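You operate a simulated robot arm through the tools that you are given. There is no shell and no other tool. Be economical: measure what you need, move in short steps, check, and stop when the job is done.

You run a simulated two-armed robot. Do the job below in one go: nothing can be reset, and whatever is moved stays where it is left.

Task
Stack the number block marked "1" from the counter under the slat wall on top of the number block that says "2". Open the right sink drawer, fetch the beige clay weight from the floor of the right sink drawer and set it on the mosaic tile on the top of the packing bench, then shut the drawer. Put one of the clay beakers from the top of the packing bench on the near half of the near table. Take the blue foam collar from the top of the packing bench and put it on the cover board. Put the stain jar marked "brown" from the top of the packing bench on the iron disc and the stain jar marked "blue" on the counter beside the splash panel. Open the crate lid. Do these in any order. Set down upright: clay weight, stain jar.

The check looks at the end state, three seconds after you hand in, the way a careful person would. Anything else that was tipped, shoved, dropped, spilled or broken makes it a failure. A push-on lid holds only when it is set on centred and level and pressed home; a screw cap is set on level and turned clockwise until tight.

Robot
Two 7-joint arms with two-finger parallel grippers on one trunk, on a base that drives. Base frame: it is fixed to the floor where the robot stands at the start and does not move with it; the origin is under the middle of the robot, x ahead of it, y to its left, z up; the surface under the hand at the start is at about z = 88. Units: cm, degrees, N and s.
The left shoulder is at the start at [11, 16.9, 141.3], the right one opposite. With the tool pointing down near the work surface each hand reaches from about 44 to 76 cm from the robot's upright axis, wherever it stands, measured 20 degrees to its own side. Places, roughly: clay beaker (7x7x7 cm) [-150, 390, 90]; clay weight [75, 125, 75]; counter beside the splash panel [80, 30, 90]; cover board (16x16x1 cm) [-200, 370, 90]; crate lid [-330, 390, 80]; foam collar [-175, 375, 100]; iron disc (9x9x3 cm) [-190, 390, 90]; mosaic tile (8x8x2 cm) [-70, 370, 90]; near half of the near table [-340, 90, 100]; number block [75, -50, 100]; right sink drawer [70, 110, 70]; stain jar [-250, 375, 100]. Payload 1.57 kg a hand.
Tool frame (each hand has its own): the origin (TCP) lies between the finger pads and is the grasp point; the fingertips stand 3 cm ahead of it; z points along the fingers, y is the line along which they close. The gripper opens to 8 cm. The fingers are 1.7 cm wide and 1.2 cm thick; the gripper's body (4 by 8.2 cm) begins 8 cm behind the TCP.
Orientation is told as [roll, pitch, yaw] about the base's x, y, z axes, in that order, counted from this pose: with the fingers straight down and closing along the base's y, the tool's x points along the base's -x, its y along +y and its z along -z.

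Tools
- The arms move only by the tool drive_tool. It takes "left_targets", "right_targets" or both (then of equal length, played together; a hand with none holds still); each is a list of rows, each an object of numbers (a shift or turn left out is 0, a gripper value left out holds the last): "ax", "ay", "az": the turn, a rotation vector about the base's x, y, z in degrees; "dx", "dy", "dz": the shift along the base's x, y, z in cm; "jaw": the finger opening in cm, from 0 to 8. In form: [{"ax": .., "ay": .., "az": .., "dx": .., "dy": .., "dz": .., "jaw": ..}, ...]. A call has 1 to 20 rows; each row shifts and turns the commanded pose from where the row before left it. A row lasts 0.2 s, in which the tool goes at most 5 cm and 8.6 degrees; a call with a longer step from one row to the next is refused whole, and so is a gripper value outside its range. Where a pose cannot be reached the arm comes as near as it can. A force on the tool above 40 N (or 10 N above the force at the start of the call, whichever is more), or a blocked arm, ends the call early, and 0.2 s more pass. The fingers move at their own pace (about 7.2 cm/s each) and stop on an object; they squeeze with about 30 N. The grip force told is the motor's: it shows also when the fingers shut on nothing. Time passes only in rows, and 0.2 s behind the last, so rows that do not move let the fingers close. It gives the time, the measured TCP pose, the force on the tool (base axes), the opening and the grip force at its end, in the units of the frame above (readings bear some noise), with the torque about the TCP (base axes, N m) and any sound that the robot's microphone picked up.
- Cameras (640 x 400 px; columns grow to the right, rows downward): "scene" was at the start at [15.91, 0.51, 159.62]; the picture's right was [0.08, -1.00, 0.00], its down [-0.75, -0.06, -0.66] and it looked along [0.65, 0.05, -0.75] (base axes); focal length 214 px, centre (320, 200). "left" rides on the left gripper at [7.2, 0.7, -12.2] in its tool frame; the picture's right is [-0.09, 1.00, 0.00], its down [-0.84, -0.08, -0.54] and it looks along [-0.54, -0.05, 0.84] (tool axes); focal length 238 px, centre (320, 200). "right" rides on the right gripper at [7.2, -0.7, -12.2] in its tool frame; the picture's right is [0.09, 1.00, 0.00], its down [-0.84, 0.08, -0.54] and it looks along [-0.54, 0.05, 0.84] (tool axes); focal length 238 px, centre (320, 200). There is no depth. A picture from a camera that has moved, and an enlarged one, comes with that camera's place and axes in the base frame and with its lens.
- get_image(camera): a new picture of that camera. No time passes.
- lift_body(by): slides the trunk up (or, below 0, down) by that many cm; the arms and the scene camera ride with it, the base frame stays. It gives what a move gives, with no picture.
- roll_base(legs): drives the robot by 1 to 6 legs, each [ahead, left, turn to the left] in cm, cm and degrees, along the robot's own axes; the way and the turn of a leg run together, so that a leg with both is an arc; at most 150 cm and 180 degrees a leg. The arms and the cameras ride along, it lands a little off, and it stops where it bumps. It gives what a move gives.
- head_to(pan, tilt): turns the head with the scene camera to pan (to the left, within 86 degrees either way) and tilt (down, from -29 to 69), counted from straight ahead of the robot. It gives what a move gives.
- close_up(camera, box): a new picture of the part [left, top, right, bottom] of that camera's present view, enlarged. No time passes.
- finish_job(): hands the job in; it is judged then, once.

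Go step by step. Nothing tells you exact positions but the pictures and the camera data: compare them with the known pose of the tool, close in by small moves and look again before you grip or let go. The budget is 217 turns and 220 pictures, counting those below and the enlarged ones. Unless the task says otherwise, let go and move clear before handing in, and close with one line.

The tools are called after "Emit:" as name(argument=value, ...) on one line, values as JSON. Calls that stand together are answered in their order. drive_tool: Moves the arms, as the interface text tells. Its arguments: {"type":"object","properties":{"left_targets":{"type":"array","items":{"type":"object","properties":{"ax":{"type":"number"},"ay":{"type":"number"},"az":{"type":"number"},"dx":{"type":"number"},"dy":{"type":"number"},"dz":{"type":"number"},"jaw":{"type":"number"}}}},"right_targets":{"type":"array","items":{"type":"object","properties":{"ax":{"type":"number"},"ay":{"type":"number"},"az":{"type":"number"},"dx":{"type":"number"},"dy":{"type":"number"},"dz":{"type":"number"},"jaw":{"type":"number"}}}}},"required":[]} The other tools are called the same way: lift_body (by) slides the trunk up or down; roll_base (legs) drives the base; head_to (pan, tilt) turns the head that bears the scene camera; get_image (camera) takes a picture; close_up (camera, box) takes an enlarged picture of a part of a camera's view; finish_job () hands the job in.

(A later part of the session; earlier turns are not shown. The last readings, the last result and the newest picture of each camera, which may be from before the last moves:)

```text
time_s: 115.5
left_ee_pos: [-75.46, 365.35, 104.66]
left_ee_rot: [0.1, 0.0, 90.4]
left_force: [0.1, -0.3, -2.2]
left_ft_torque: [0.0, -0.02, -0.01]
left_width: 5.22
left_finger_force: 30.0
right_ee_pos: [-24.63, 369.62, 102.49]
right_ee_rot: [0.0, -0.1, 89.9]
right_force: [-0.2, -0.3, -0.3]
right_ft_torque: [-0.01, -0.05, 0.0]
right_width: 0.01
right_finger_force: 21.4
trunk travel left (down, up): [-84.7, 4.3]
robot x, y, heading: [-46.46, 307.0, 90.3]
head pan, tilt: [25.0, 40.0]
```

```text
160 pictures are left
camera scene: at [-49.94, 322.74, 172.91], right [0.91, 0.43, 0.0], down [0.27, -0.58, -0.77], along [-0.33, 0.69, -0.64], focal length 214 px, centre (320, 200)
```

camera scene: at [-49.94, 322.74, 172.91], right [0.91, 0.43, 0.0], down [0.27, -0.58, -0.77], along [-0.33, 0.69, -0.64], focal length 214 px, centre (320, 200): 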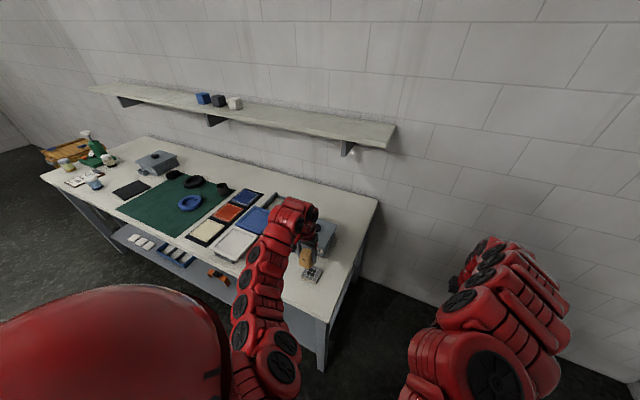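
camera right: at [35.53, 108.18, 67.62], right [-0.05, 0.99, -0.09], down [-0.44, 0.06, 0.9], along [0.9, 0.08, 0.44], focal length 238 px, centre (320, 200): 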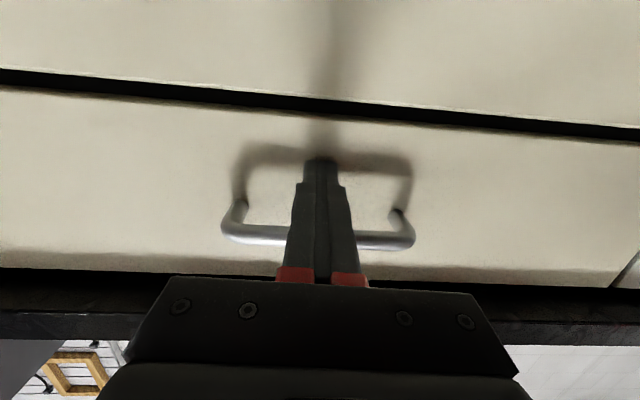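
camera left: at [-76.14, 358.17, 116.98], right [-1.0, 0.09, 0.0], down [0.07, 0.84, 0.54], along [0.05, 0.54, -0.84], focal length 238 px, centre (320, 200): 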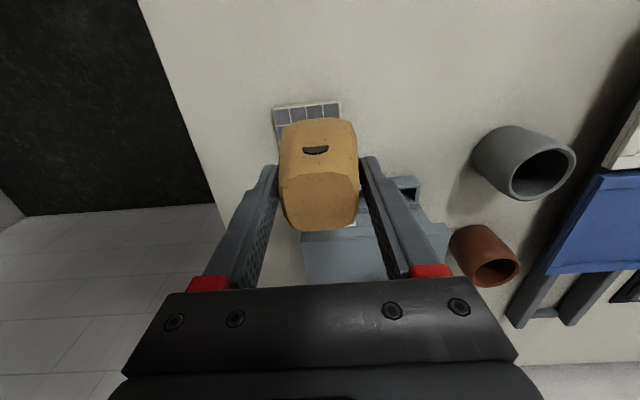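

Emit:
drive_tool(left_targets=[{"dx": 1.35, "dy": 1.85}, {"dz": -3}, {"dz": -3}, {"dz": -2}, {}])

Emit:
get_image(camera="left")

Emit:
close_up(camera="scene", box=[260, 220, 380, 295])

```text
time_s: 116.7
left_ee_pos: [-74.15, 367.02, 96.46]
left_ee_rot: [0.0, 0.0, 90.4]
left_force: [0.2, -0.8, -2.2]
left_ft_torque: [-0.01, 0.0, -0.03]
left_width: 5.22
left_finger_force: 29.7
right_ee_pos: [-24.67, 369.65, 102.51]
right_ee_rot: [0.0, 0.0, 89.9]
right_force: [0.8, -0.1, -0.1]
right_ft_torque: [-0.02, -0.01, 0.0]
right_width: 0.02
right_finger_force: 20.7
trunk travel left (down, up): [-84.7, 4.3]
robot x, y, heading: [-46.37, 307.34, 90.2]
head pan, tilt: [25.0, 40.0]
```

```text
159 pictures are left
camera left: at [-74.84, 360.08, 108.87], right [-1.0, 0.09, 0.0], down [0.07, 0.84, 0.54], along [0.05, 0.54, -0.84], focal length 238 px, centre (320, 200)
```

left: 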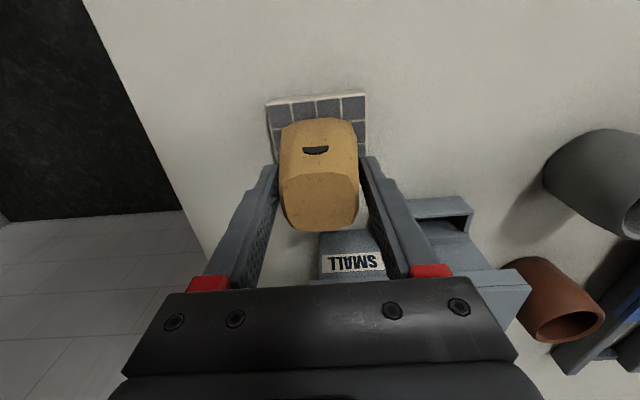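

```text
5.33 times, centred on (320, 258) of scene
camera zoom: at [-49.97, 322.83, 172.9], right [0.91, 0.43, 0.0], down [0.27, -0.58, -0.77], along [-0.33, 0.69, -0.64], focal length 1144 px, centre (320, -107)
```

zoom: 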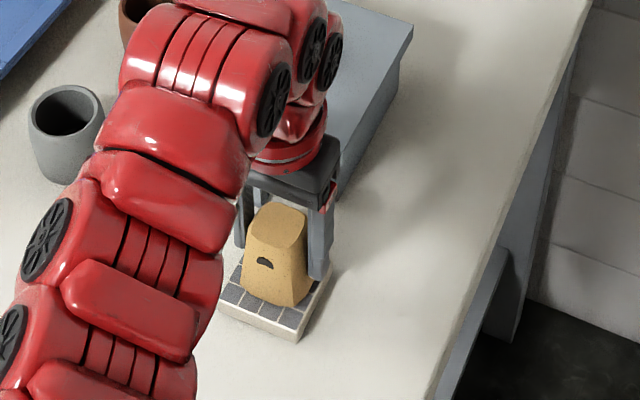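

Emit:
drive_tool(left_targets=[{"dy": 0.5, "dz": -1}, {"dz": -1}, {"dz": -0.7}, {"dz": -0.3}, {}])

Emit:
get_image(camera="left")

Emit:
close_up(camera="scene", box=[260, 220, 380, 295])

```text
time_s: 117.4
left_ee_pos: [-74.02, 367.53, 94.82]
left_ee_rot: [0.2, -0.2, 90.3]
left_force: [0.8, -4.9, 17.5]
left_ft_torque: [-0.21, -0.14, 0.03]
left_width: 5.54
left_finger_force: 14.5
right_ee_pos: [-24.63, 369.54, 102.59]
right_ee_rot: [0.0, -0.1, 89.9]
right_force: [-0.2, 0.5, -0.3]
right_ft_torque: [-0.02, -0.03, 0.0]
right_width: 0.0
right_finger_force: 20.5
trunk travel left (down, up): [-84.7, 4.3]
robot x, y, heading: [-46.44, 307.47, 90.1]
head pan, tilt: [25.0, 40.0]
stopped in row 3 (left hand): the force on the tool passed its limit at 68 N (the readings are from after the stop); the commanded pose is now the measured one
```

```text
157 pictures are left
camera left: at [-74.67, 360.43, 107.09], right [-1.0, 0.09, 0.0], down [0.07, 0.84, 0.54], along [0.05, 0.54, -0.84], focal length 238 px, centre (320, 200)
```

left: 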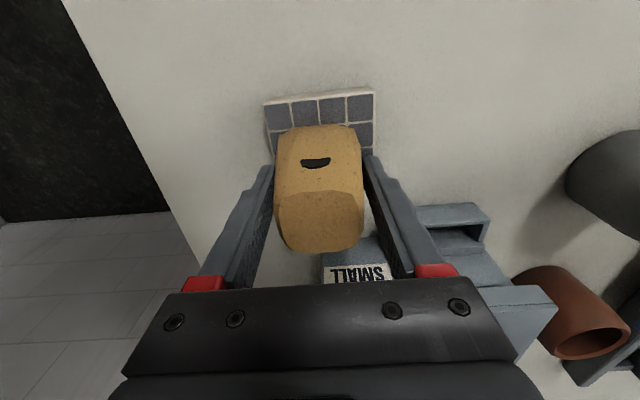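

```text
5.33 times, centred on (320, 258) of scene
camera zoom: at [-49.77, 322.43, 172.92], right [0.9, 0.43, 0.0], down [0.27, -0.58, -0.77], along [-0.33, 0.69, -0.64], focal length 1144 px, centre (320, -107)
```

zoom: 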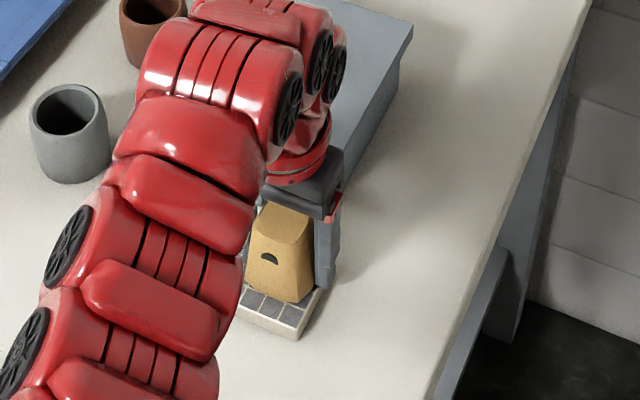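

Emit:
drive_tool(left_targets=[{"jaw": 6.5}, {"jaw": 8}, {"jaw": 8}])

Emit:
drive_tool(left_targets=[{"dz": 2}, {"dz": 3}, {"dz": 4}, {"dz": 2}])

Emit:
get_image(camera="left")

Emit:
close_up(camera="scene", box=[260, 220, 380, 295])

```text
time_s: 118.2
left_ee_pos: [-74.06, 367.49, 94.78]
left_ee_rot: [0.0, -0.2, 90.4]
left_force: [-7.9, 1.3, 25.9]
left_ft_torque: [-0.03, -0.67, 0.12]
left_width: 7.29
left_finger_force: 0.1
right_ee_pos: [-24.58, 369.44, 102.55]
right_ee_rot: [0.0, 0.0, 89.9]
right_force: [0.2, 0.2, -0.7]
right_ft_torque: [0.06, 0.01, 0.0]
right_width: 0.01
right_finger_force: 21.1
trunk travel left (down, up): [-84.7, 4.3]
robot x, y, heading: [-46.34, 307.33, 89.8]
head pan, tilt: [25.0, 40.0]
```

```text
time_s: 119.2
left_ee_pos: [-74.05, 367.59, 105.5]
left_ee_rot: [-0.2, 0.1, 90.3]
left_force: [0.2, 0.0, 0.1]
left_ft_torque: [-0.01, 0.05, 0.03]
left_width: 8.0
left_finger_force: 0.1
right_ee_pos: [-24.71, 369.58, 102.46]
right_ee_rot: [0.0, 0.0, 90.0]
right_force: [1.3, -0.1, 0.3]
right_ft_torque: [0.03, 0.0, 0.02]
right_width: 0.0
right_finger_force: 21.8
trunk travel left (down, up): [-84.7, 4.3]
robot x, y, heading: [-46.53, 307.36, 90.3]
head pan, tilt: [25.0, 40.0]
```

```text
155 pictures are left
camera left: at [-74.75, 360.56, 117.84], right [-1.0, 0.09, 0.0], down [0.07, 0.84, 0.54], along [0.05, 0.54, -0.84], focal length 238 px, centre (320, 200)
```

left: 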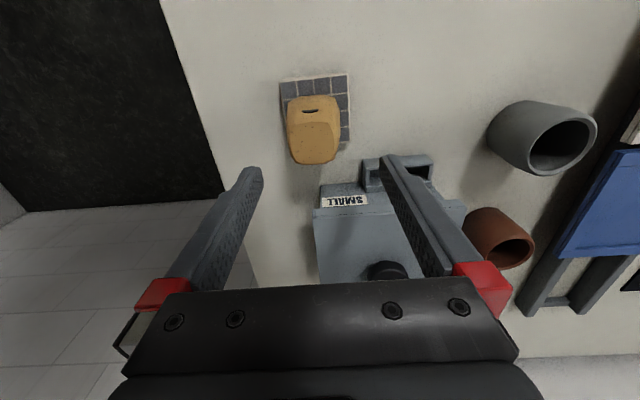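

```text
5.33 times, centred on (320, 258) of scene
camera zoom: at [-49.92, 322.79, 172.89], right [0.9, 0.43, 0.0], down [0.27, -0.58, -0.77], along [-0.33, 0.69, -0.64], focal length 1144 px, centre (320, -107)
```

zoom: 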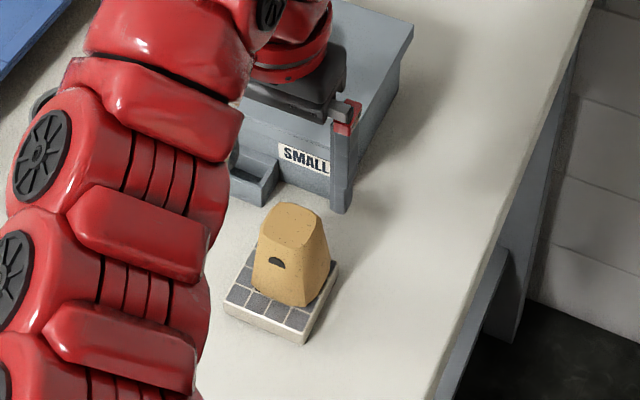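

Emit:
close_up(camera="left", box=[250, 60, 378, 180])

Emit:
close_up(camera="scene", box=[290, 240, 338, 290])

```text
3.33 times, centred on (314, 120) of left
camera zoom: at [-74.75, 360.56, 117.84], right [-1.0, 0.09, 0.0], down [0.07, 0.84, 0.54], along [0.05, 0.54, -0.84], focal length 794 px, centre (340, 467)
```

zoom: 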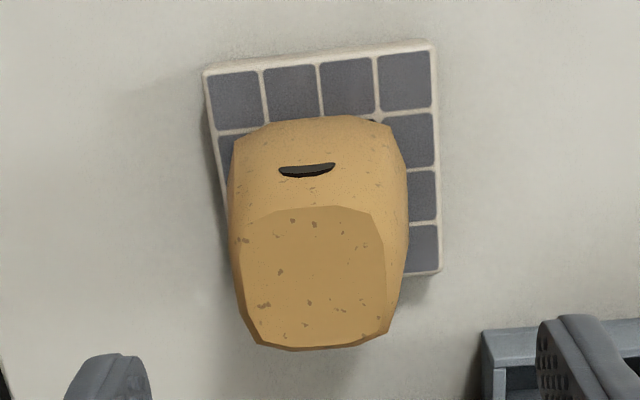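

```text
8.00 times, centred on (314, 265) of scene
camera zoom: at [-49.92, 322.79, 172.89], right [0.9, 0.43, 0.0], down [0.27, -0.58, -0.77], along [-0.33, 0.69, -0.64], focal length 1716 px, centre (368, -320)
```

zoom: 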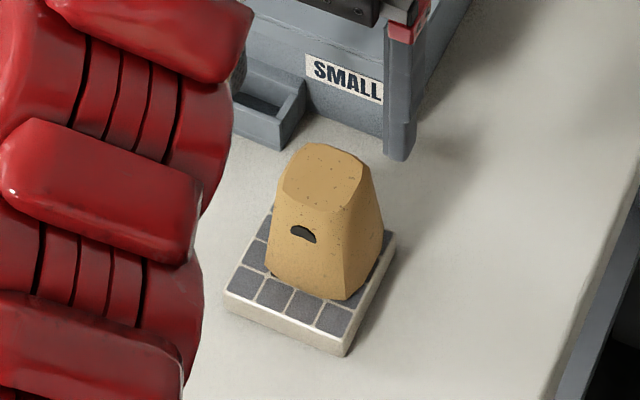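

The weight stands on the tile. Now I go along the bench to the left end for jars, collar and crate.

Emit:
roll_base(legs=[[-35, 0, 0], [0, 145, 0]])

Emit:
head_to(pan=15, tilt=38)

Emit:
get_image(camera="scene")

```text
time_s: 128.3
left_ee_pos: [-218.21, 331.67, 105.38]
left_ee_rot: [0.1, 0.1, 90.5]
left_force: [0.0, -0.1, 0.1]
left_ft_torque: [-0.02, 0.0, 0.02]
left_width: 7.98
left_finger_force: 0.1
right_ee_pos: [-168.92, 333.9, 102.42]
right_ee_rot: [0.0, 0.0, 90.1]
right_force: [0.2, -0.3, 0.3]
right_ft_torque: [-0.02, 0.01, 0.0]
right_width: 0.0
right_finger_force: 21.4
trunk travel left (down, up): [-84.7, 4.3]
robot x, y, heading: [-190.74, 271.55, 90.5]
head pan, tilt: [25.0, 40.0]
```

```text
time_s: 129.0
left_ee_pos: [-218.41, 331.66, 105.51]
left_ee_rot: [0.0, 0.2, 90.5]
left_force: [0.1, 0.1, -0.1]
left_ft_torque: [0.01, -0.04, 0.0]
left_width: 7.99
left_finger_force: 0.0
right_ee_pos: [-169.08, 333.97, 102.52]
right_ee_rot: [0.1, 0.0, 90.1]
right_force: [-0.8, -0.1, 0.0]
right_ft_torque: [0.0, -0.02, 0.0]
right_width: 0.0
right_finger_force: 21.8
trunk travel left (down, up): [-84.7, 4.3]
robot x, y, heading: [-190.47, 271.17, 90.3]
head pan, tilt: [15.0, 38.0]
```

```text
151 pictures are left
camera scene: at [-192.79, 287.61, 173.19], right [0.96, 0.27, 0.0], down [0.16, -0.59, -0.79], along [-0.21, 0.76, -0.62], focal length 214 px, centre (320, 200)
```

scene: 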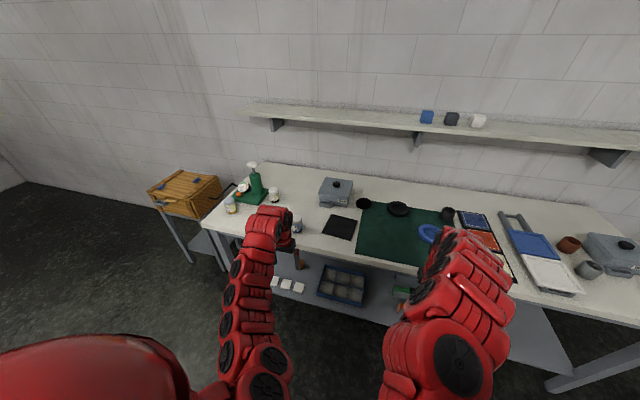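

Emit:
close_up(camera="scene", box=[300, 160, 492, 280])

Emit:
close_up(camera="scene", box=[140, 150, 316, 260])

```text
3.33 times, centred on (396, 220) of scene
camera zoom: at [-192.79, 287.61, 173.19], right [0.96, 0.27, 0.0], down [0.16, -0.59, -0.79], along [-0.21, 0.76, -0.62], focal length 715 px, centre (67, 133)
```

zoom: 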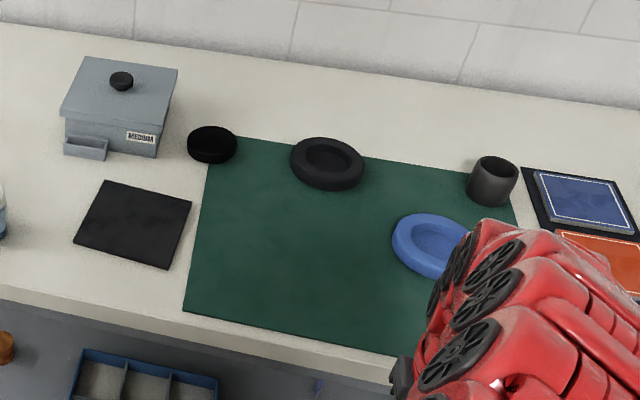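

```text
3.64 times, centred on (228, 205) of scene
camera zoom: at [-192.79, 287.61, 173.19], right [0.96, 0.27, 0.0], down [0.16, -0.59, -0.79], along [-0.21, 0.76, -0.62], focal length 780 px, centre (654, 182)
```

zoom: 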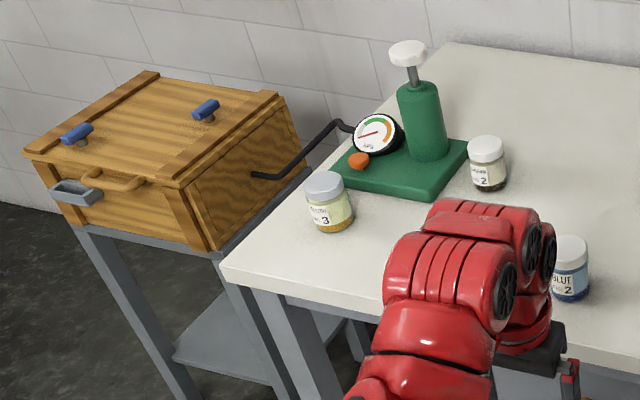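

Emit:
roll_base(legs=[[38, -10, 0]])

Emit:
drive_tool(right_targets=[{"jaw": 8, "dy": 2}, {"jaw": 8, "dy": 2}])

Emit:
get_image(camera="right")

Emit:
get_image(camera="left")

```text
time_s: 131.4
left_ee_pos: [-208.51, 369.43, 105.52]
left_ee_rot: [0.0, 0.0, 90.5]
left_force: [1.0, -0.1, 1.0]
left_ft_torque: [-0.03, -0.01, 0.02]
left_width: 8.0
left_finger_force: 0.0
right_ee_pos: [-159.24, 371.7, 102.6]
right_ee_rot: [-0.1, -0.1, 90.1]
right_force: [0.1, -0.3, 0.7]
right_ft_torque: [-0.03, -0.02, 0.01]
right_width: 0.0
right_finger_force: 21.7
trunk travel left (down, up): [-84.7, 4.3]
robot x, y, heading: [-181.05, 309.17, 90.2]
head pan, tilt: [15.0, 38.0]
```

```text
time_s: 132.0
left_ee_pos: [-208.65, 369.56, 105.47]
left_ee_rot: [0.0, 0.1, 90.6]
left_force: [0.1, 0.2, -0.4]
left_ft_torque: [-0.01, 0.03, 0.03]
left_width: 7.96
left_finger_force: 0.1
right_ee_pos: [-159.24, 375.91, 102.43]
right_ee_rot: [-0.1, 0.0, 90.2]
right_force: [0.0, -0.4, -0.8]
right_ft_torque: [-0.01, 0.0, 0.04]
right_width: 7.95
right_finger_force: 0.8
trunk travel left (down, up): [-84.7, 4.3]
robot x, y, heading: [-180.99, 308.91, 90.2]
head pan, tilt: [15.0, 38.0]
```

```text
148 pictures are left
camera right: at [-158.58, 368.7, 114.63], right [-1.0, -0.09, 0.0], down [-0.08, 0.84, 0.54], along [-0.05, 0.54, -0.84], focal length 238 px, centre (320, 200)
```

right: 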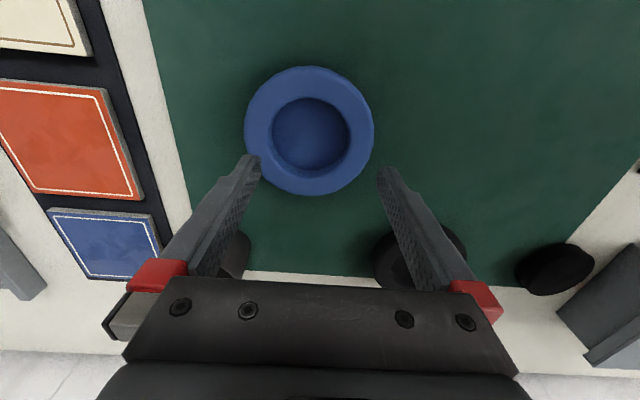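

```text
147 pictures are left
camera left: at [-209.34, 362.52, 117.78], right [-1.0, 0.08, 0.0], down [0.07, 0.84, 0.54], along [0.05, 0.54, -0.84], focal length 238 px, centre (320, 200)
```

left: 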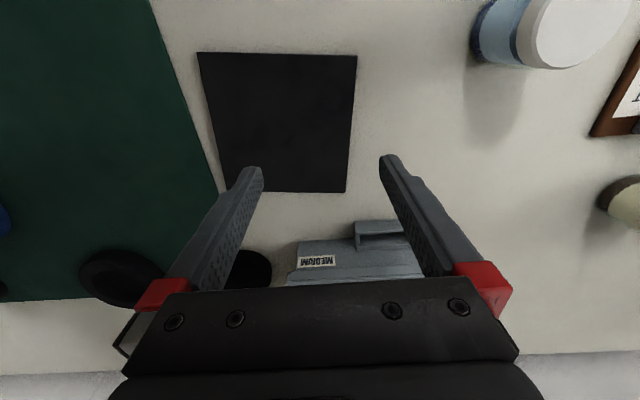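

Emit:
drive_tool(right_targets=[{"dx": 3.2, "jaw": 5}, {"dx": 3.1}, {"dz": -3}, {"dz": -2.5}, {}])

Emit:
get_image(camera="right")

```text
time_s: 133.2
left_ee_pos: [-208.65, 369.66, 105.51]
left_ee_rot: [0.1, 0.0, 90.5]
left_force: [0.6, 0.1, -0.3]
left_ft_torque: [0.01, 0.0, -0.03]
left_width: 8.02
left_finger_force: 0.0
right_ee_pos: [-153.05, 375.6, 97.09]
right_ee_rot: [0.1, 0.0, 90.1]
right_force: [1.0, 0.5, 0.2]
right_ft_torque: [-0.02, -0.01, 0.01]
right_width: 4.99
right_finger_force: 0.1
trunk travel left (down, up): [-84.7, 4.3]
robot x, y, heading: [-180.81, 309.18, 90.3]
head pan, tilt: [15.0, 38.0]
```

```text
146 pictures are left
camera right: at [-152.35, 368.49, 109.2], right [-1.0, -0.09, 0.0], down [-0.08, 0.84, 0.54], along [-0.05, 0.54, -0.84], focal length 238 px, centre (320, 200)
```

right: 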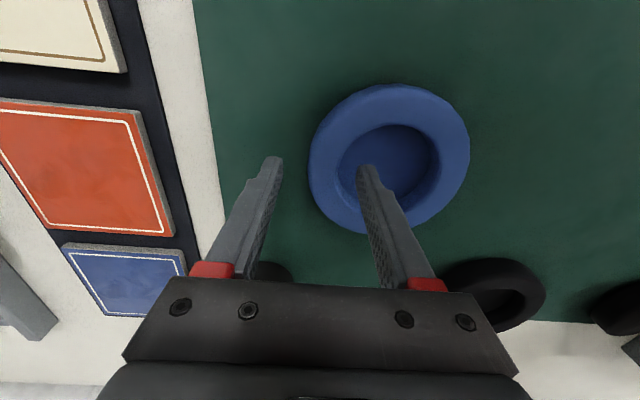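

Emit:
drive_tool(right_targets=[{"dz": -1.5}, {"dz": -1.5}, {"dz": -1}, {}])

Emit:
get_image(camera="right")

```text
time_s: 134.1
left_ee_pos: [-208.56, 368.93, 105.85]
left_ee_rot: [-0.1, -0.2, 90.4]
left_force: [-0.1, 0.2, 0.4]
left_ft_torque: [0.0, 0.02, 0.01]
left_width: 8.0
left_finger_force: 0.2
right_ee_pos: [-153.01, 375.62, 94.12]
right_ee_rot: [0.1, -0.8, 90.1]
right_force: [-0.2, -19.1, 35.8]
right_ft_torque: [-0.68, 1.01, 0.67]
right_width: 5.03
right_finger_force: 0.3
trunk travel left (down, up): [-84.7, 4.3]
robot x, y, heading: [-180.77, 308.68, 90.2]
head pan, tilt: [15.0, 38.0]
stopped in row 4 (right hand): the force on the tool passed its limit at 54 N (the readings are from after the stop); the commanded pose is now the measured one
```

```text
145 pictures are left
camera right: at [-152.28, 368.28, 106.14], right [-1.0, -0.09, 0.0], down [-0.08, 0.83, 0.55], along [-0.05, 0.55, -0.83], focal length 238 px, centre (320, 200)
```

right: 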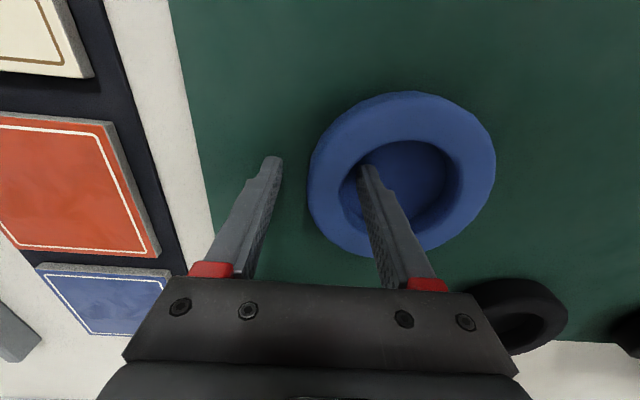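

Emit:
drive_tool(right_targets=[{"dz": 0.4}, {"jaw": 3}, {"jaw": 1.5}, {"jaw": 1.5}, {"jaw": 1.5}])

Emit:
get_image(camera="right")

```text
time_s: 135.3
left_ee_pos: [-208.75, 369.39, 105.46]
left_ee_rot: [-0.1, 0.0, 90.5]
left_force: [-0.5, -0.3, -0.5]
left_ft_torque: [0.01, -0.03, 0.01]
left_width: 8.01
left_finger_force: 0.0
right_ee_pos: [-153.09, 376.12, 94.2]
right_ee_rot: [-0.1, -0.8, 90.1]
right_force: [-10.2, 4.8, 21.1]
right_ft_torque: [0.17, 0.48, -0.04]
right_width: 2.26
right_finger_force: 27.5
trunk travel left (down, up): [-84.7, 4.3]
robot x, y, heading: [-180.39, 309.08, 90.3]
head pan, tilt: [15.0, 38.0]
```

```text
144 pictures are left
camera right: at [-152.49, 368.75, 106.19], right [-1.0, -0.09, 0.0], down [-0.08, 0.83, 0.55], along [-0.05, 0.55, -0.83], focal length 238 px, centre (320, 200)
```

right: 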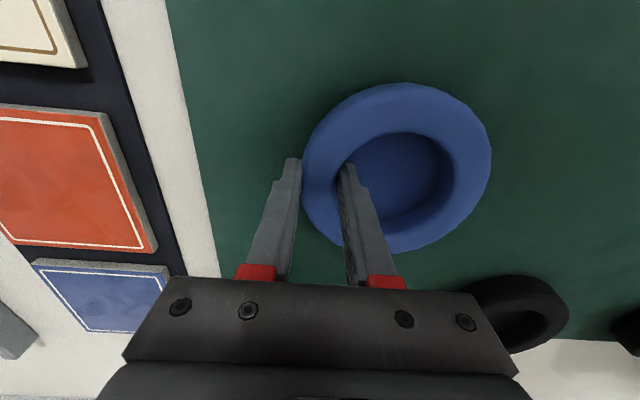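

Emit:
drive_tool(right_targets=[{"dz": 1}, {"dz": 2}, {"dz": 3}, {"dz": 3}])

Emit:
get_image(camera="right")

```text
time_s: 136.3
left_ee_pos: [-208.6, 369.42, 105.46]
left_ee_rot: [0.0, 0.0, 90.6]
left_force: [-0.2, -0.4, -0.5]
left_ft_torque: [0.01, -0.01, 0.01]
left_width: 8.01
left_finger_force: 0.0
right_ee_pos: [-152.77, 376.1, 103.01]
right_ee_rot: [0.0, -0.7, 90.2]
right_force: [0.2, 0.1, 0.7]
right_ft_torque: [-0.01, -0.03, -0.01]
right_width: 2.18
right_finger_force: 30.2
trunk travel left (down, up): [-84.7, 4.3]
robot x, y, heading: [-180.61, 309.16, 90.2]
head pan, tilt: [15.0, 38.0]
```

```text
143 pictures are left
camera right: at [-152.19, 368.72, 115.04], right [-1.0, -0.09, 0.0], down [-0.08, 0.83, 0.55], along [-0.05, 0.55, -0.83], focal length 238 px, centre (320, 200)
```

right: 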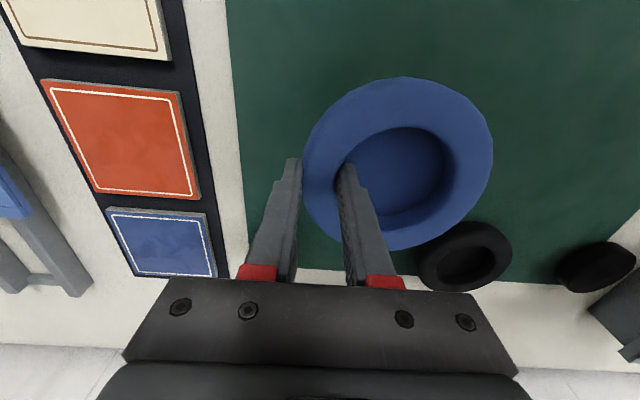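

Emit:
drive_tool(left_targets=[{"dy": -4}, {"dy": -4}, {"dy": -4}, {"dy": -4}])

Emit:
roll_base(legs=[[-4.9, 45.8, 0]])

Emit:
get_image(camera="right")

Emit:
get_image(camera="scene")

```text
time_s: 137.3
left_ee_pos: [-208.04, 355.75, 103.31]
left_ee_rot: [0.0, 0.0, 90.3]
left_force: [0.1, 0.4, -0.3]
left_ft_torque: [0.0, -0.03, -0.02]
left_width: 8.0
left_finger_force: 0.1
left hand out of reach, approached as far as the arm can: row 1, 2, 3
right_ee_pos: [-152.88, 375.92, 103.17]
right_ee_rot: [-0.1, -0.8, 90.0]
right_force: [-1.0, -0.5, -0.6]
right_ft_torque: [-0.03, 0.01, -0.04]
right_width: 2.16
right_finger_force: 29.7
trunk travel left (down, up): [-84.7, 4.3]
robot x, y, heading: [-180.71, 309.23, 90.2]
head pan, tilt: [15.0, 38.0]
```

```text
time_s: 140.0
left_ee_pos: [-253.73, 350.66, 103.34]
left_ee_rot: [0.0, 0.1, 90.5]
left_force: [-0.2, 1.1, 0.5]
left_ft_torque: [0.0, 0.03, -0.03]
left_width: 7.99
left_finger_force: 0.0
right_ee_pos: [-198.74, 370.98, 102.97]
right_ee_rot: [0.0, -0.6, 90.1]
right_force: [0.2, 0.1, -1.2]
right_ft_torque: [-0.02, 0.0, -0.01]
right_width: 2.17
right_finger_force: 29.6
trunk travel left (down, up): [-84.7, 4.3]
robot x, y, heading: [-226.69, 303.81, 90.3]
head pan, tilt: [15.0, 38.0]
```

```text
142 pictures are left
camera right: at [-197.99, 363.62, 115.0], right [-1.0, -0.09, 0.0], down [-0.08, 0.83, 0.55], along [-0.05, 0.55, -0.83], focal length 238 px, centre (320, 200)
```

right: 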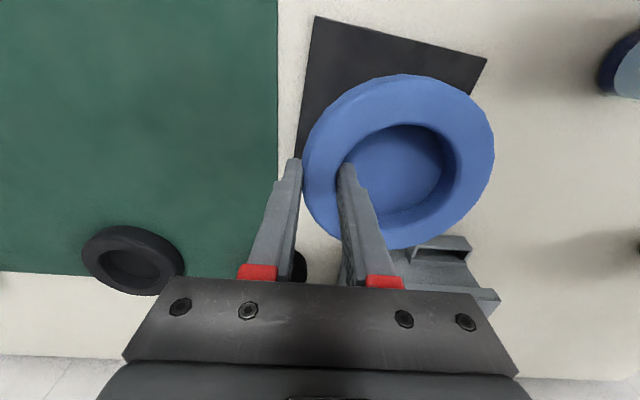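

```text
141 pictures are left
camera scene: at [-228.75, 320.21, 173.2], right [0.96, 0.27, 0.0], down [0.16, -0.59, -0.79], along [-0.21, 0.76, -0.62], focal length 214 px, centre (320, 200)
```

scene: 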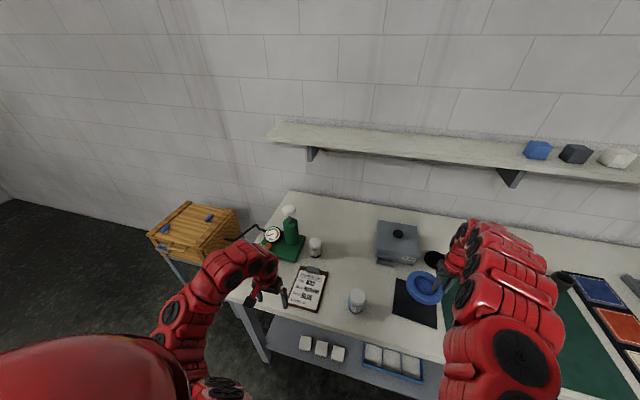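

Emit:
drive_tool(right_targets=[{"dy": 1, "dx": -0.5, "dz": -2}, {"dz": -3}, {"dz": -1.5}, {"dz": -0.5}, {}])

Emit:
get_image(camera="right")

```text
time_s: 141.2
left_ee_pos: [-253.8, 350.64, 103.18]
left_ee_rot: [0.0, 0.1, 90.5]
left_force: [-0.5, 0.3, 0.3]
left_ft_torque: [-0.01, 0.03, -0.02]
left_width: 8.01
left_finger_force: 0.0
right_ee_pos: [-199.17, 371.93, 95.93]
right_ee_rot: [0.0, -0.6, 90.2]
right_force: [-0.4, -0.1, -0.3]
right_ft_torque: [-0.05, -0.04, 0.03]
right_width: 2.15
right_finger_force: 29.7
trunk travel left (down, up): [-84.7, 4.3]
robot x, y, heading: [-227.03, 303.93, 90.3]
head pan, tilt: [15.0, 38.0]
```

```text
140 pictures are left
camera right: at [-198.53, 364.64, 108.01], right [-1.0, -0.09, 0.0], down [-0.08, 0.83, 0.55], along [-0.05, 0.55, -0.83], focal length 238 px, centre (320, 200)
```

right: 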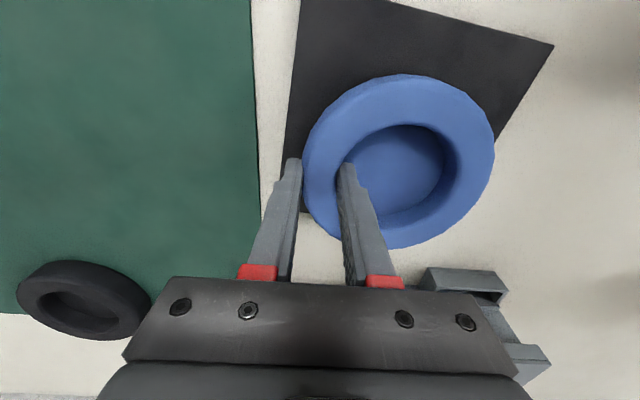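

Emit:
drive_tool(right_targets=[{"dy": 0.5, "dx": -0.8}, {"dz": -0.5}, {"dz": -0.4}, {"dz": -0.2}, {}])

```text
time_s: 142.4
left_ee_pos: [-253.85, 350.7, 103.15]
left_ee_rot: [0.0, 0.0, 90.6]
left_force: [0.0, 0.6, -0.2]
left_ft_torque: [0.0, 0.02, -0.01]
left_width: 8.01
left_finger_force: 0.1
right_ee_pos: [-200.05, 372.43, 94.85]
right_ee_rot: [0.0, -0.6, 90.0]
right_force: [0.6, 0.3, 0.7]
right_ft_torque: [-0.01, 0.02, 0.02]
right_width: 2.17
right_finger_force: 30.2
trunk travel left (down, up): [-84.7, 4.3]
robot x, y, heading: [-226.71, 304.1, 90.4]
head pan, tilt: [15.0, 38.0]
```

Emit:
drive_tool(right_targets=[{"dz": -0.3}, {"dz": -0.2}, {}])

Emit:
get_image(camera="right")

```text
time_s: 143.2
left_ee_pos: [-253.86, 350.52, 103.26]
left_ee_rot: [-0.1, 0.0, 90.6]
left_force: [0.1, 1.0, -0.1]
left_ft_torque: [0.02, -0.01, -0.02]
left_width: 8.01
left_finger_force: 0.0
right_ee_pos: [-200.0, 372.42, 94.62]
right_ee_rot: [-0.1, -0.8, 90.0]
right_force: [0.4, -1.6, 14.9]
right_ft_torque: [-0.26, 0.17, 0.06]
right_width: 2.17
right_finger_force: 29.4
trunk travel left (down, up): [-84.7, 4.3]
robot x, y, heading: [-226.85, 304.22, 90.5]
head pan, tilt: [15.0, 38.0]
```

```text
139 pictures are left
camera right: at [-199.38, 365.02, 106.6], right [-1.0, -0.09, 0.0], down [-0.08, 0.83, 0.55], along [-0.05, 0.55, -0.83], focal length 238 px, centre (320, 200)
```

right: 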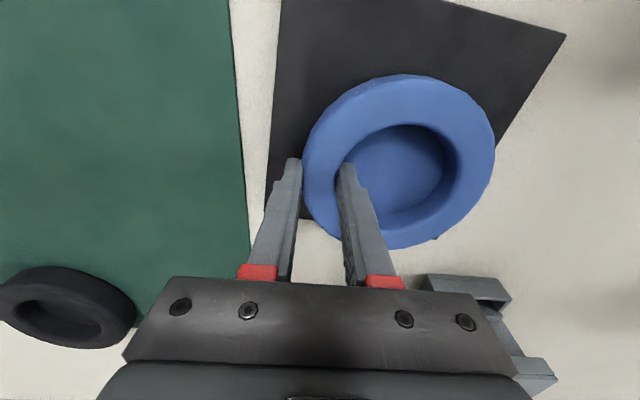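

Emit:
drive_tool(right_targets=[{"jaw": 3.6}, {"jaw": 3.6}, {"dz": 2}, {"dz": 3}, {"dz": 4}])

Emit:
get_image(camera="right")

Emit:
get_image(camera="left")

```text
time_s: 144.4
left_ee_pos: [-253.75, 350.66, 103.13]
left_ee_rot: [-0.1, 0.0, 90.5]
left_force: [0.7, -0.5, -0.6]
left_ft_torque: [0.03, 0.02, -0.01]
left_width: 8.01
left_finger_force: 0.1
right_ee_pos: [-200.15, 372.37, 103.41]
right_ee_rot: [0.0, -0.7, 90.2]
right_force: [0.0, -0.1, -0.4]
right_ft_torque: [0.02, 0.0, -0.02]
right_width: 3.59
right_finger_force: 0.1
trunk travel left (down, up): [-84.7, 4.3]
robot x, y, heading: [-226.53, 304.06, 90.7]
head pan, tilt: [15.0, 38.0]
```

```text
138 pictures are left
camera right: at [-199.39, 365.07, 115.5], right [-1.0, -0.1, 0.0], down [-0.08, 0.83, 0.55], along [-0.05, 0.55, -0.83], focal length 238 px, centre (320, 200)
```

right: 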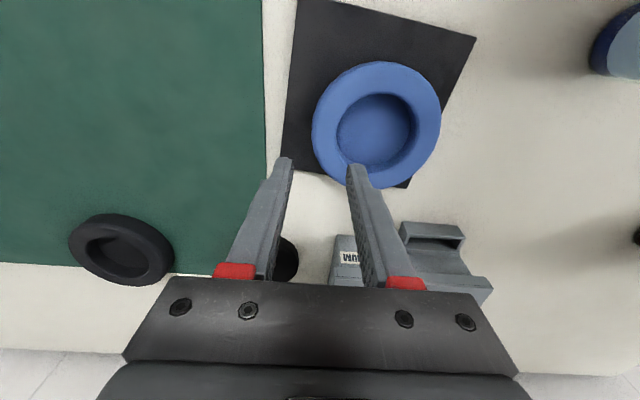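

```text
137 pictures are left
camera left: at [-254.52, 343.58, 115.56], right [-1.0, 0.08, 0.0], down [0.07, 0.84, 0.54], along [0.04, 0.54, -0.84], focal length 238 px, centre (320, 200)
```

left: 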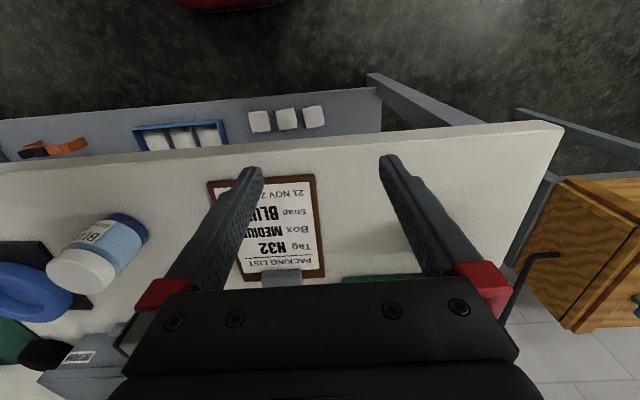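

Emit:
close_up(camera="scene", box=[220, 190, 380, 320])

```text
3.08 times, centred on (300, 255) of scene
camera zoom: at [-228.88, 320.14, 173.2], right [0.96, 0.27, 0.0], down [0.16, -0.59, -0.79], along [-0.21, 0.76, -0.62], focal length 660 px, centre (382, 31)
```

zoom: 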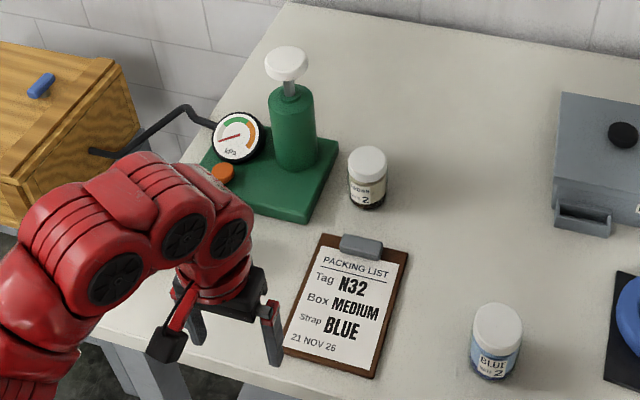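

Emit:
drive_tool(right_targets=[{"dy": -4}, {"dy": -4}, {"dy": -2}], left_targets=[{"dy": 4, "dx": 2}, {"dy": 4, "dx": 2}, {"dy": 4, "dx": 1.5}])

Emit:
roll_base(legs=[[9, 0, 0]])

Emit:
get_image(camera="left")

```text
time_s: 145.2
left_ee_pos: [-247.6, 362.72, 103.2]
left_ee_rot: [0.3, 0.1, 90.5]
left_force: [1.0, 0.8, 0.4]
left_ft_torque: [-0.02, 0.07, 0.02]
left_width: 8.0
left_finger_force: 0.0
right_ee_pos: [-198.84, 365.13, 101.91]
right_ee_rot: [0.3, -0.5, 90.0]
right_force: [-0.1, 0.5, -0.5]
right_ft_torque: [0.02, 0.07, 0.0]
right_width: 3.61
right_finger_force: 0.1
right hand out of reach, approached as far as the arm can: row 1, 2, 3
trunk travel left (down, up): [-84.7, 4.3]
robot x, y, heading: [-226.73, 303.85, 90.5]
head pan, tilt: [15.0, 38.0]
```

```text
time_s: 146.3
left_ee_pos: [-248.27, 371.67, 103.27]
left_ee_rot: [0.0, -0.1, 90.6]
left_force: [-0.4, 0.6, 0.1]
left_ft_torque: [0.01, 0.02, -0.01]
left_width: 7.98
left_finger_force: 0.0
right_ee_pos: [-199.36, 374.0, 102.17]
right_ee_rot: [0.0, -0.6, 90.3]
right_force: [0.1, 0.2, 0.1]
right_ft_torque: [-0.02, 0.0, 0.0]
right_width: 3.59
right_finger_force: 0.0
trunk travel left (down, up): [-84.7, 4.3]
robot x, y, heading: [-226.92, 312.92, 90.3]
head pan, tilt: [15.0, 38.0]
```

```text
135 pictures are left
camera left: at [-249.06, 364.49, 115.56], right [-1.0, 0.08, 0.0], down [0.07, 0.84, 0.54], along [0.04, 0.54, -0.84], focal length 238 px, centre (320, 200)
```

left: 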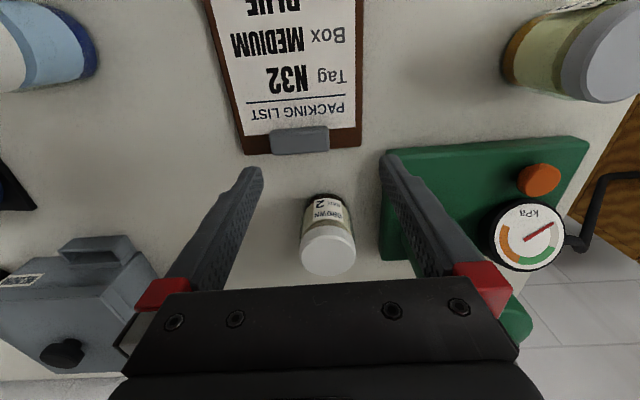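

Emit:
drive_tool(left_targets=[{"dy": 4, "dx": -0.1}, {"dy": 4}, {"dy": 4}, {}])

Emit:
get_image(camera="left")

```text
time_s: 147.3
left_ee_pos: [-248.53, 383.58, 103.32]
left_ee_rot: [0.1, 0.1, 90.5]
left_force: [-0.2, 0.1, 0.0]
left_ft_torque: [0.02, 0.03, -0.01]
left_width: 8.01
left_finger_force: 0.0
right_ee_pos: [-199.63, 374.01, 102.14]
right_ee_rot: [0.0, -0.6, 90.3]
right_force: [0.4, 0.4, 0.0]
right_ft_torque: [0.03, -0.03, 0.01]
right_width: 3.58
right_finger_force: 0.0
trunk travel left (down, up): [-84.7, 4.3]
robot x, y, heading: [-226.6, 312.97, 90.6]
head pan, tilt: [15.0, 38.0]
```

```text
134 pictures are left
camera left: at [-249.22, 376.52, 115.58], right [-1.0, 0.08, 0.0], down [0.07, 0.84, 0.54], along [0.04, 0.54, -0.84], focal length 238 px, centre (320, 200)
```

left: 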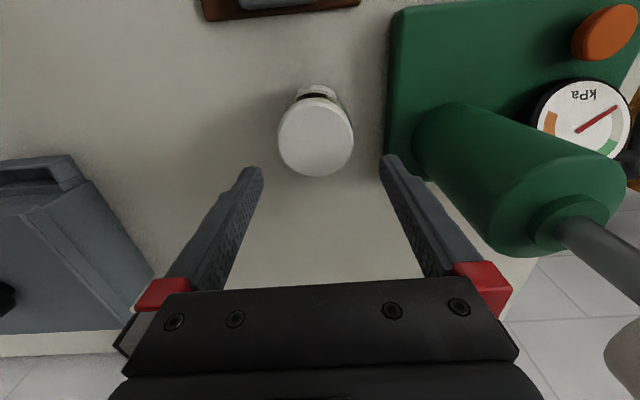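

Emit:
drive_tool(left_targets=[{"dy": -1}, {"dz": -3}, {"dz": -3}, {"dz": -3}, {"dz": -1}, {}])

Emit:
get_image(camera="left")

```text
time_s: 148.7
left_ee_pos: [-248.5, 381.67, 94.44]
left_ee_rot: [0.0, 0.2, 90.5]
left_force: [-0.2, -0.8, -0.1]
left_ft_torque: [0.0, 0.04, 0.03]
left_width: 8.02
left_finger_force: 0.1
left hand out of reach, approached as far as the arm can: row 4
right_ee_pos: [-199.37, 374.1, 102.04]
right_ee_rot: [0.0, -0.5, 90.1]
right_force: [0.4, -0.6, -0.3]
right_ft_torque: [0.0, 0.01, 0.01]
right_width: 3.6
right_finger_force: 0.1
trunk travel left (down, up): [-84.7, 4.3]
robot x, y, heading: [-226.71, 312.61, 90.5]
head pan, tilt: [15.0, 38.0]
```

```text
133 pictures are left
camera left: at [-249.13, 374.68, 106.84], right [-1.0, 0.08, 0.0], down [0.07, 0.84, 0.54], along [0.04, 0.54, -0.84], focal length 238 px, centre (320, 200)
```

left: 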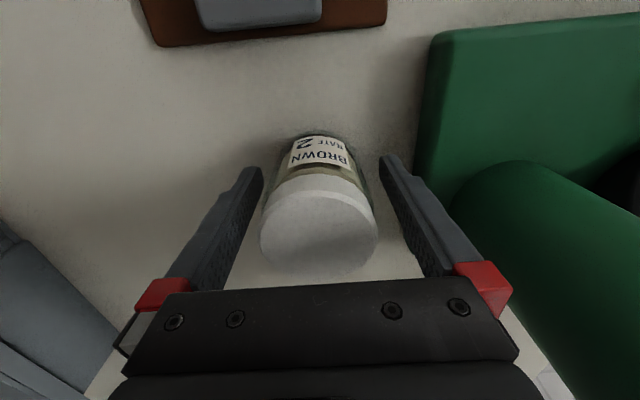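

Emit:
lift_body(by=-3)

Emit:
drive_tool(left_targets=[{"dy": 1.2, "dz": 1}, {}, {"jaw": 6.5}, {"jaw": 4}, {"jaw": 4}])

Emit:
get_image(camera="left")

```text
time_s: 149.2
left_ee_pos: [-248.46, 381.61, 93.11]
left_ee_rot: [0.2, 0.2, 90.6]
left_force: [-0.3, -9.4, 10.0]
left_ft_torque: [-0.21, -0.45, -0.35]
left_width: 7.94
left_finger_force: 0.2
right_ee_pos: [-199.48, 373.94, 100.35]
right_ee_rot: [0.0, -0.6, 90.2]
right_force: [-0.6, 0.3, -0.2]
right_ft_torque: [0.0, 0.04, 0.02]
right_width: 3.61
right_finger_force: 0.1
trunk travel left (down, up): [-82.9, 6.1]
robot x, y, heading: [-226.44, 313.06, 90.6]
head pan, tilt: [15.0, 38.0]
stopped: the force on the tool passed its limit at 68 N (the readings are from after the stop); the commanded pose is now the measured one
```

```text
time_s: 150.4
left_ee_pos: [-248.44, 382.27, 94.18]
left_ee_rot: [0.0, 0.1, 90.7]
left_force: [-0.6, 0.8, 1.6]
left_ft_torque: [-0.03, -0.04, 0.05]
left_width: 6.13
left_finger_force: 30.2
left hand out of reach, approached as far as the arm can: row 1
right_ee_pos: [-199.61, 374.2, 100.34]
right_ee_rot: [0.0, -0.5, 90.1]
right_force: [-0.2, 0.0, -0.8]
right_ft_torque: [0.0, 0.01, 0.02]
right_width: 3.59
right_finger_force: 0.0
trunk travel left (down, up): [-82.9, 6.1]
robot x, y, heading: [-226.94, 312.86, 90.7]
head pan, tilt: [15.0, 38.0]
```

```text
132 pictures are left
camera left: at [-249.13, 375.22, 106.58], right [-1.0, 0.08, 0.0], down [0.07, 0.84, 0.54], along [0.04, 0.54, -0.84], focal length 238 px, centre (320, 200)
```

left: 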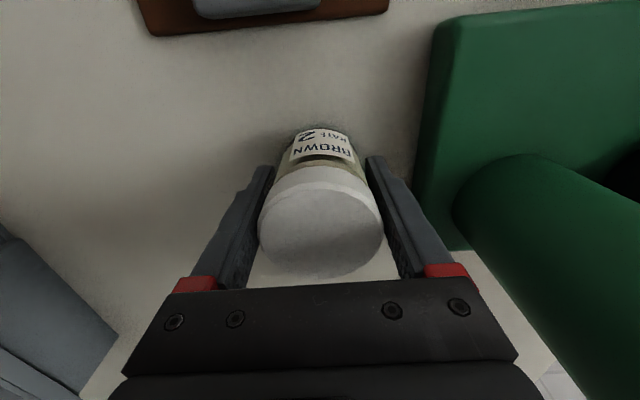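

Held "BROWN" jar. The bench top appears to be at z≈90. I lift it and move right toward the iron disc.

Emit:
lift_body(by=6)

Emit:
drive_tool(left_targets=[{"dz": 4}, {"dz": 3, "dy": -2}, {"dy": -4}])

Emit:
get_image(camera="left")

```text
time_s: 151.4
left_ee_pos: [-248.46, 382.25, 100.12]
left_ee_rot: [0.0, 0.2, 90.6]
left_force: [0.3, 0.4, -2.7]
left_ft_torque: [0.0, 0.05, -0.02]
left_width: 6.11
left_finger_force: 30.1
right_ee_pos: [-199.61, 374.09, 106.21]
right_ee_rot: [0.0, -0.4, 90.3]
right_force: [0.6, 0.2, -0.1]
right_ft_torque: [-0.02, -0.02, 0.02]
right_width: 3.59
right_finger_force: 0.1
trunk travel left (down, up): [-88.9, 0.1]
robot x, y, heading: [-226.39, 312.92, 90.6]
head pan, tilt: [15.0, 38.0]
```

```text
time_s: 152.2
left_ee_pos: [-248.56, 376.08, 107.39]
left_ee_rot: [0.1, 0.1, 90.5]
left_force: [0.3, -0.5, -2.1]
left_ft_torque: [0.05, 0.03, 0.01]
left_width: 6.13
left_finger_force: 29.9
right_ee_pos: [-199.73, 374.03, 106.38]
right_ee_rot: [-0.1, -0.7, 90.1]
right_force: [-0.9, -0.2, -0.3]
right_ft_torque: [0.0, 0.01, 0.0]
right_width: 3.61
right_finger_force: 0.0
trunk travel left (down, up): [-88.9, 0.1]
robot x, y, heading: [-226.53, 312.88, 90.7]
head pan, tilt: [15.0, 38.0]
```

```text
131 pictures are left
camera left: at [-249.2, 369.01, 119.69], right [-1.0, 0.08, 0.0], down [0.07, 0.84, 0.54], along [0.04, 0.54, -0.84], focal length 238 px, centre (320, 200)
```

left: 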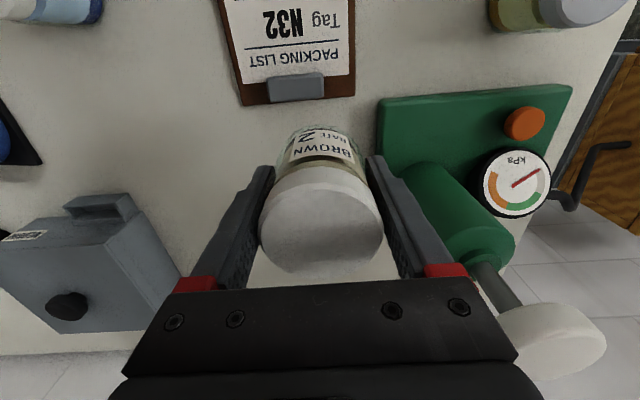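

Emit:
roll_base(legs=[[-5, 0, 0], [0, -54, -0.5]])

Emit:
get_image(camera="left")

Emit:
get_image(camera="scene")

```text
time_s: 155.9
left_ee_pos: [-193.99, 371.57, 107.21]
left_ee_rot: [0.0, 0.2, 90.4]
left_force: [-0.2, -0.1, -1.8]
left_ft_torque: [-0.02, 0.04, 0.0]
left_width: 6.14
left_finger_force: 30.4
right_ee_pos: [-145.16, 369.29, 106.24]
right_ee_rot: [-0.1, -0.5, 90.0]
right_force: [-0.2, -0.1, -0.3]
right_ft_torque: [-0.03, -0.01, 0.0]
right_width: 3.6
right_finger_force: 0.1
trunk travel left (down, up): [-88.9, 0.1]
robot x, y, heading: [-172.4, 307.81, 90.2]
head pan, tilt: [15.0, 38.0]
```

```text
130 pictures are left
camera left: at [-194.8, 364.58, 119.57], right [-1.0, 0.09, 0.0], down [0.07, 0.84, 0.54], along [0.05, 0.54, -0.84], focal length 238 px, centre (320, 200)
```

left: 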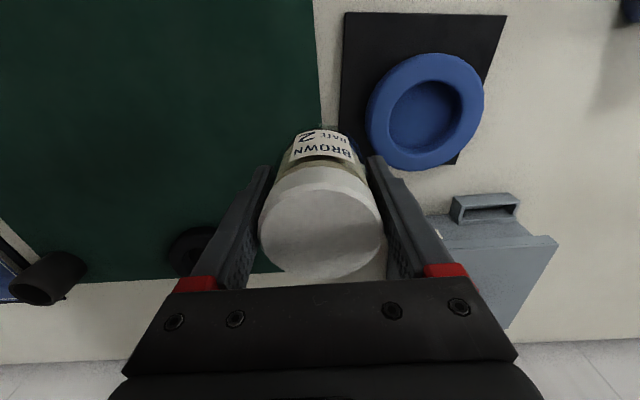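

```text
129 pictures are left
camera scene: at [-174.78, 324.46, 177.38], right [0.96, 0.26, 0.0], down [0.16, -0.59, -0.79], along [-0.21, 0.76, -0.62], focal length 214 px, centre (320, 200)
```

scene: 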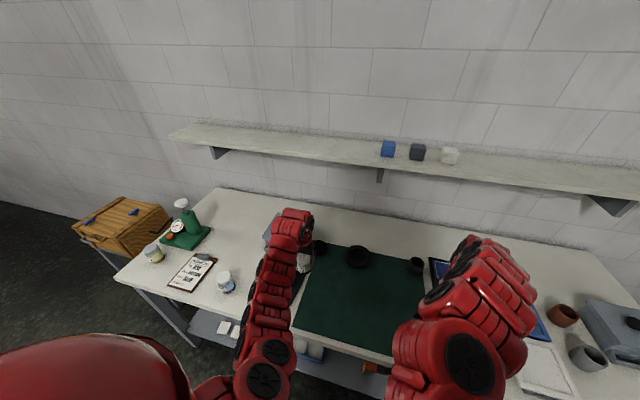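

Emit:
get_image(camera="right")

Emit:
close_up(camera="scene", box=[270, 220, 390, 295])

```text
128 pictures are left
camera right: at [-144.58, 362.05, 118.36], right [-1.0, -0.09, 0.0], down [-0.08, 0.83, 0.55], along [-0.05, 0.55, -0.84], focal length 238 px, centre (320, 200)
```

right: 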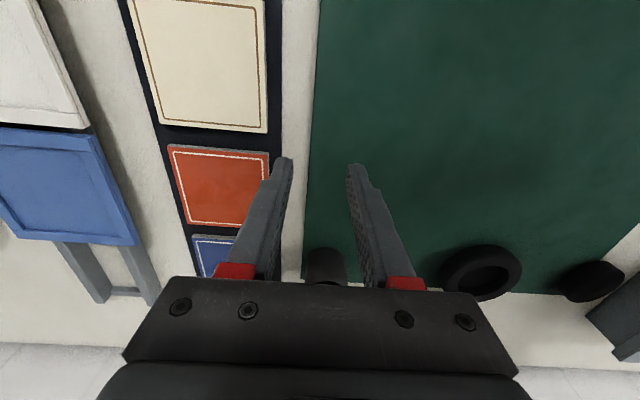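

```text
5.33 times, centred on (330, 258) of scene
camera zoom: at [-174.78, 324.46, 177.38], right [0.96, 0.26, 0.0], down [0.16, -0.59, -0.79], along [-0.21, 0.76, -0.62], focal length 1144 px, centre (267, -107)
```

zoom: 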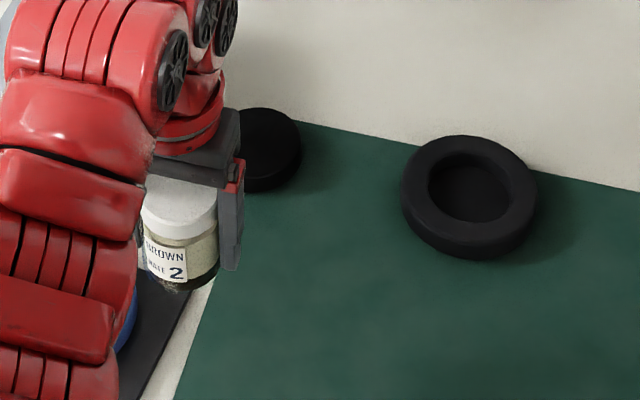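

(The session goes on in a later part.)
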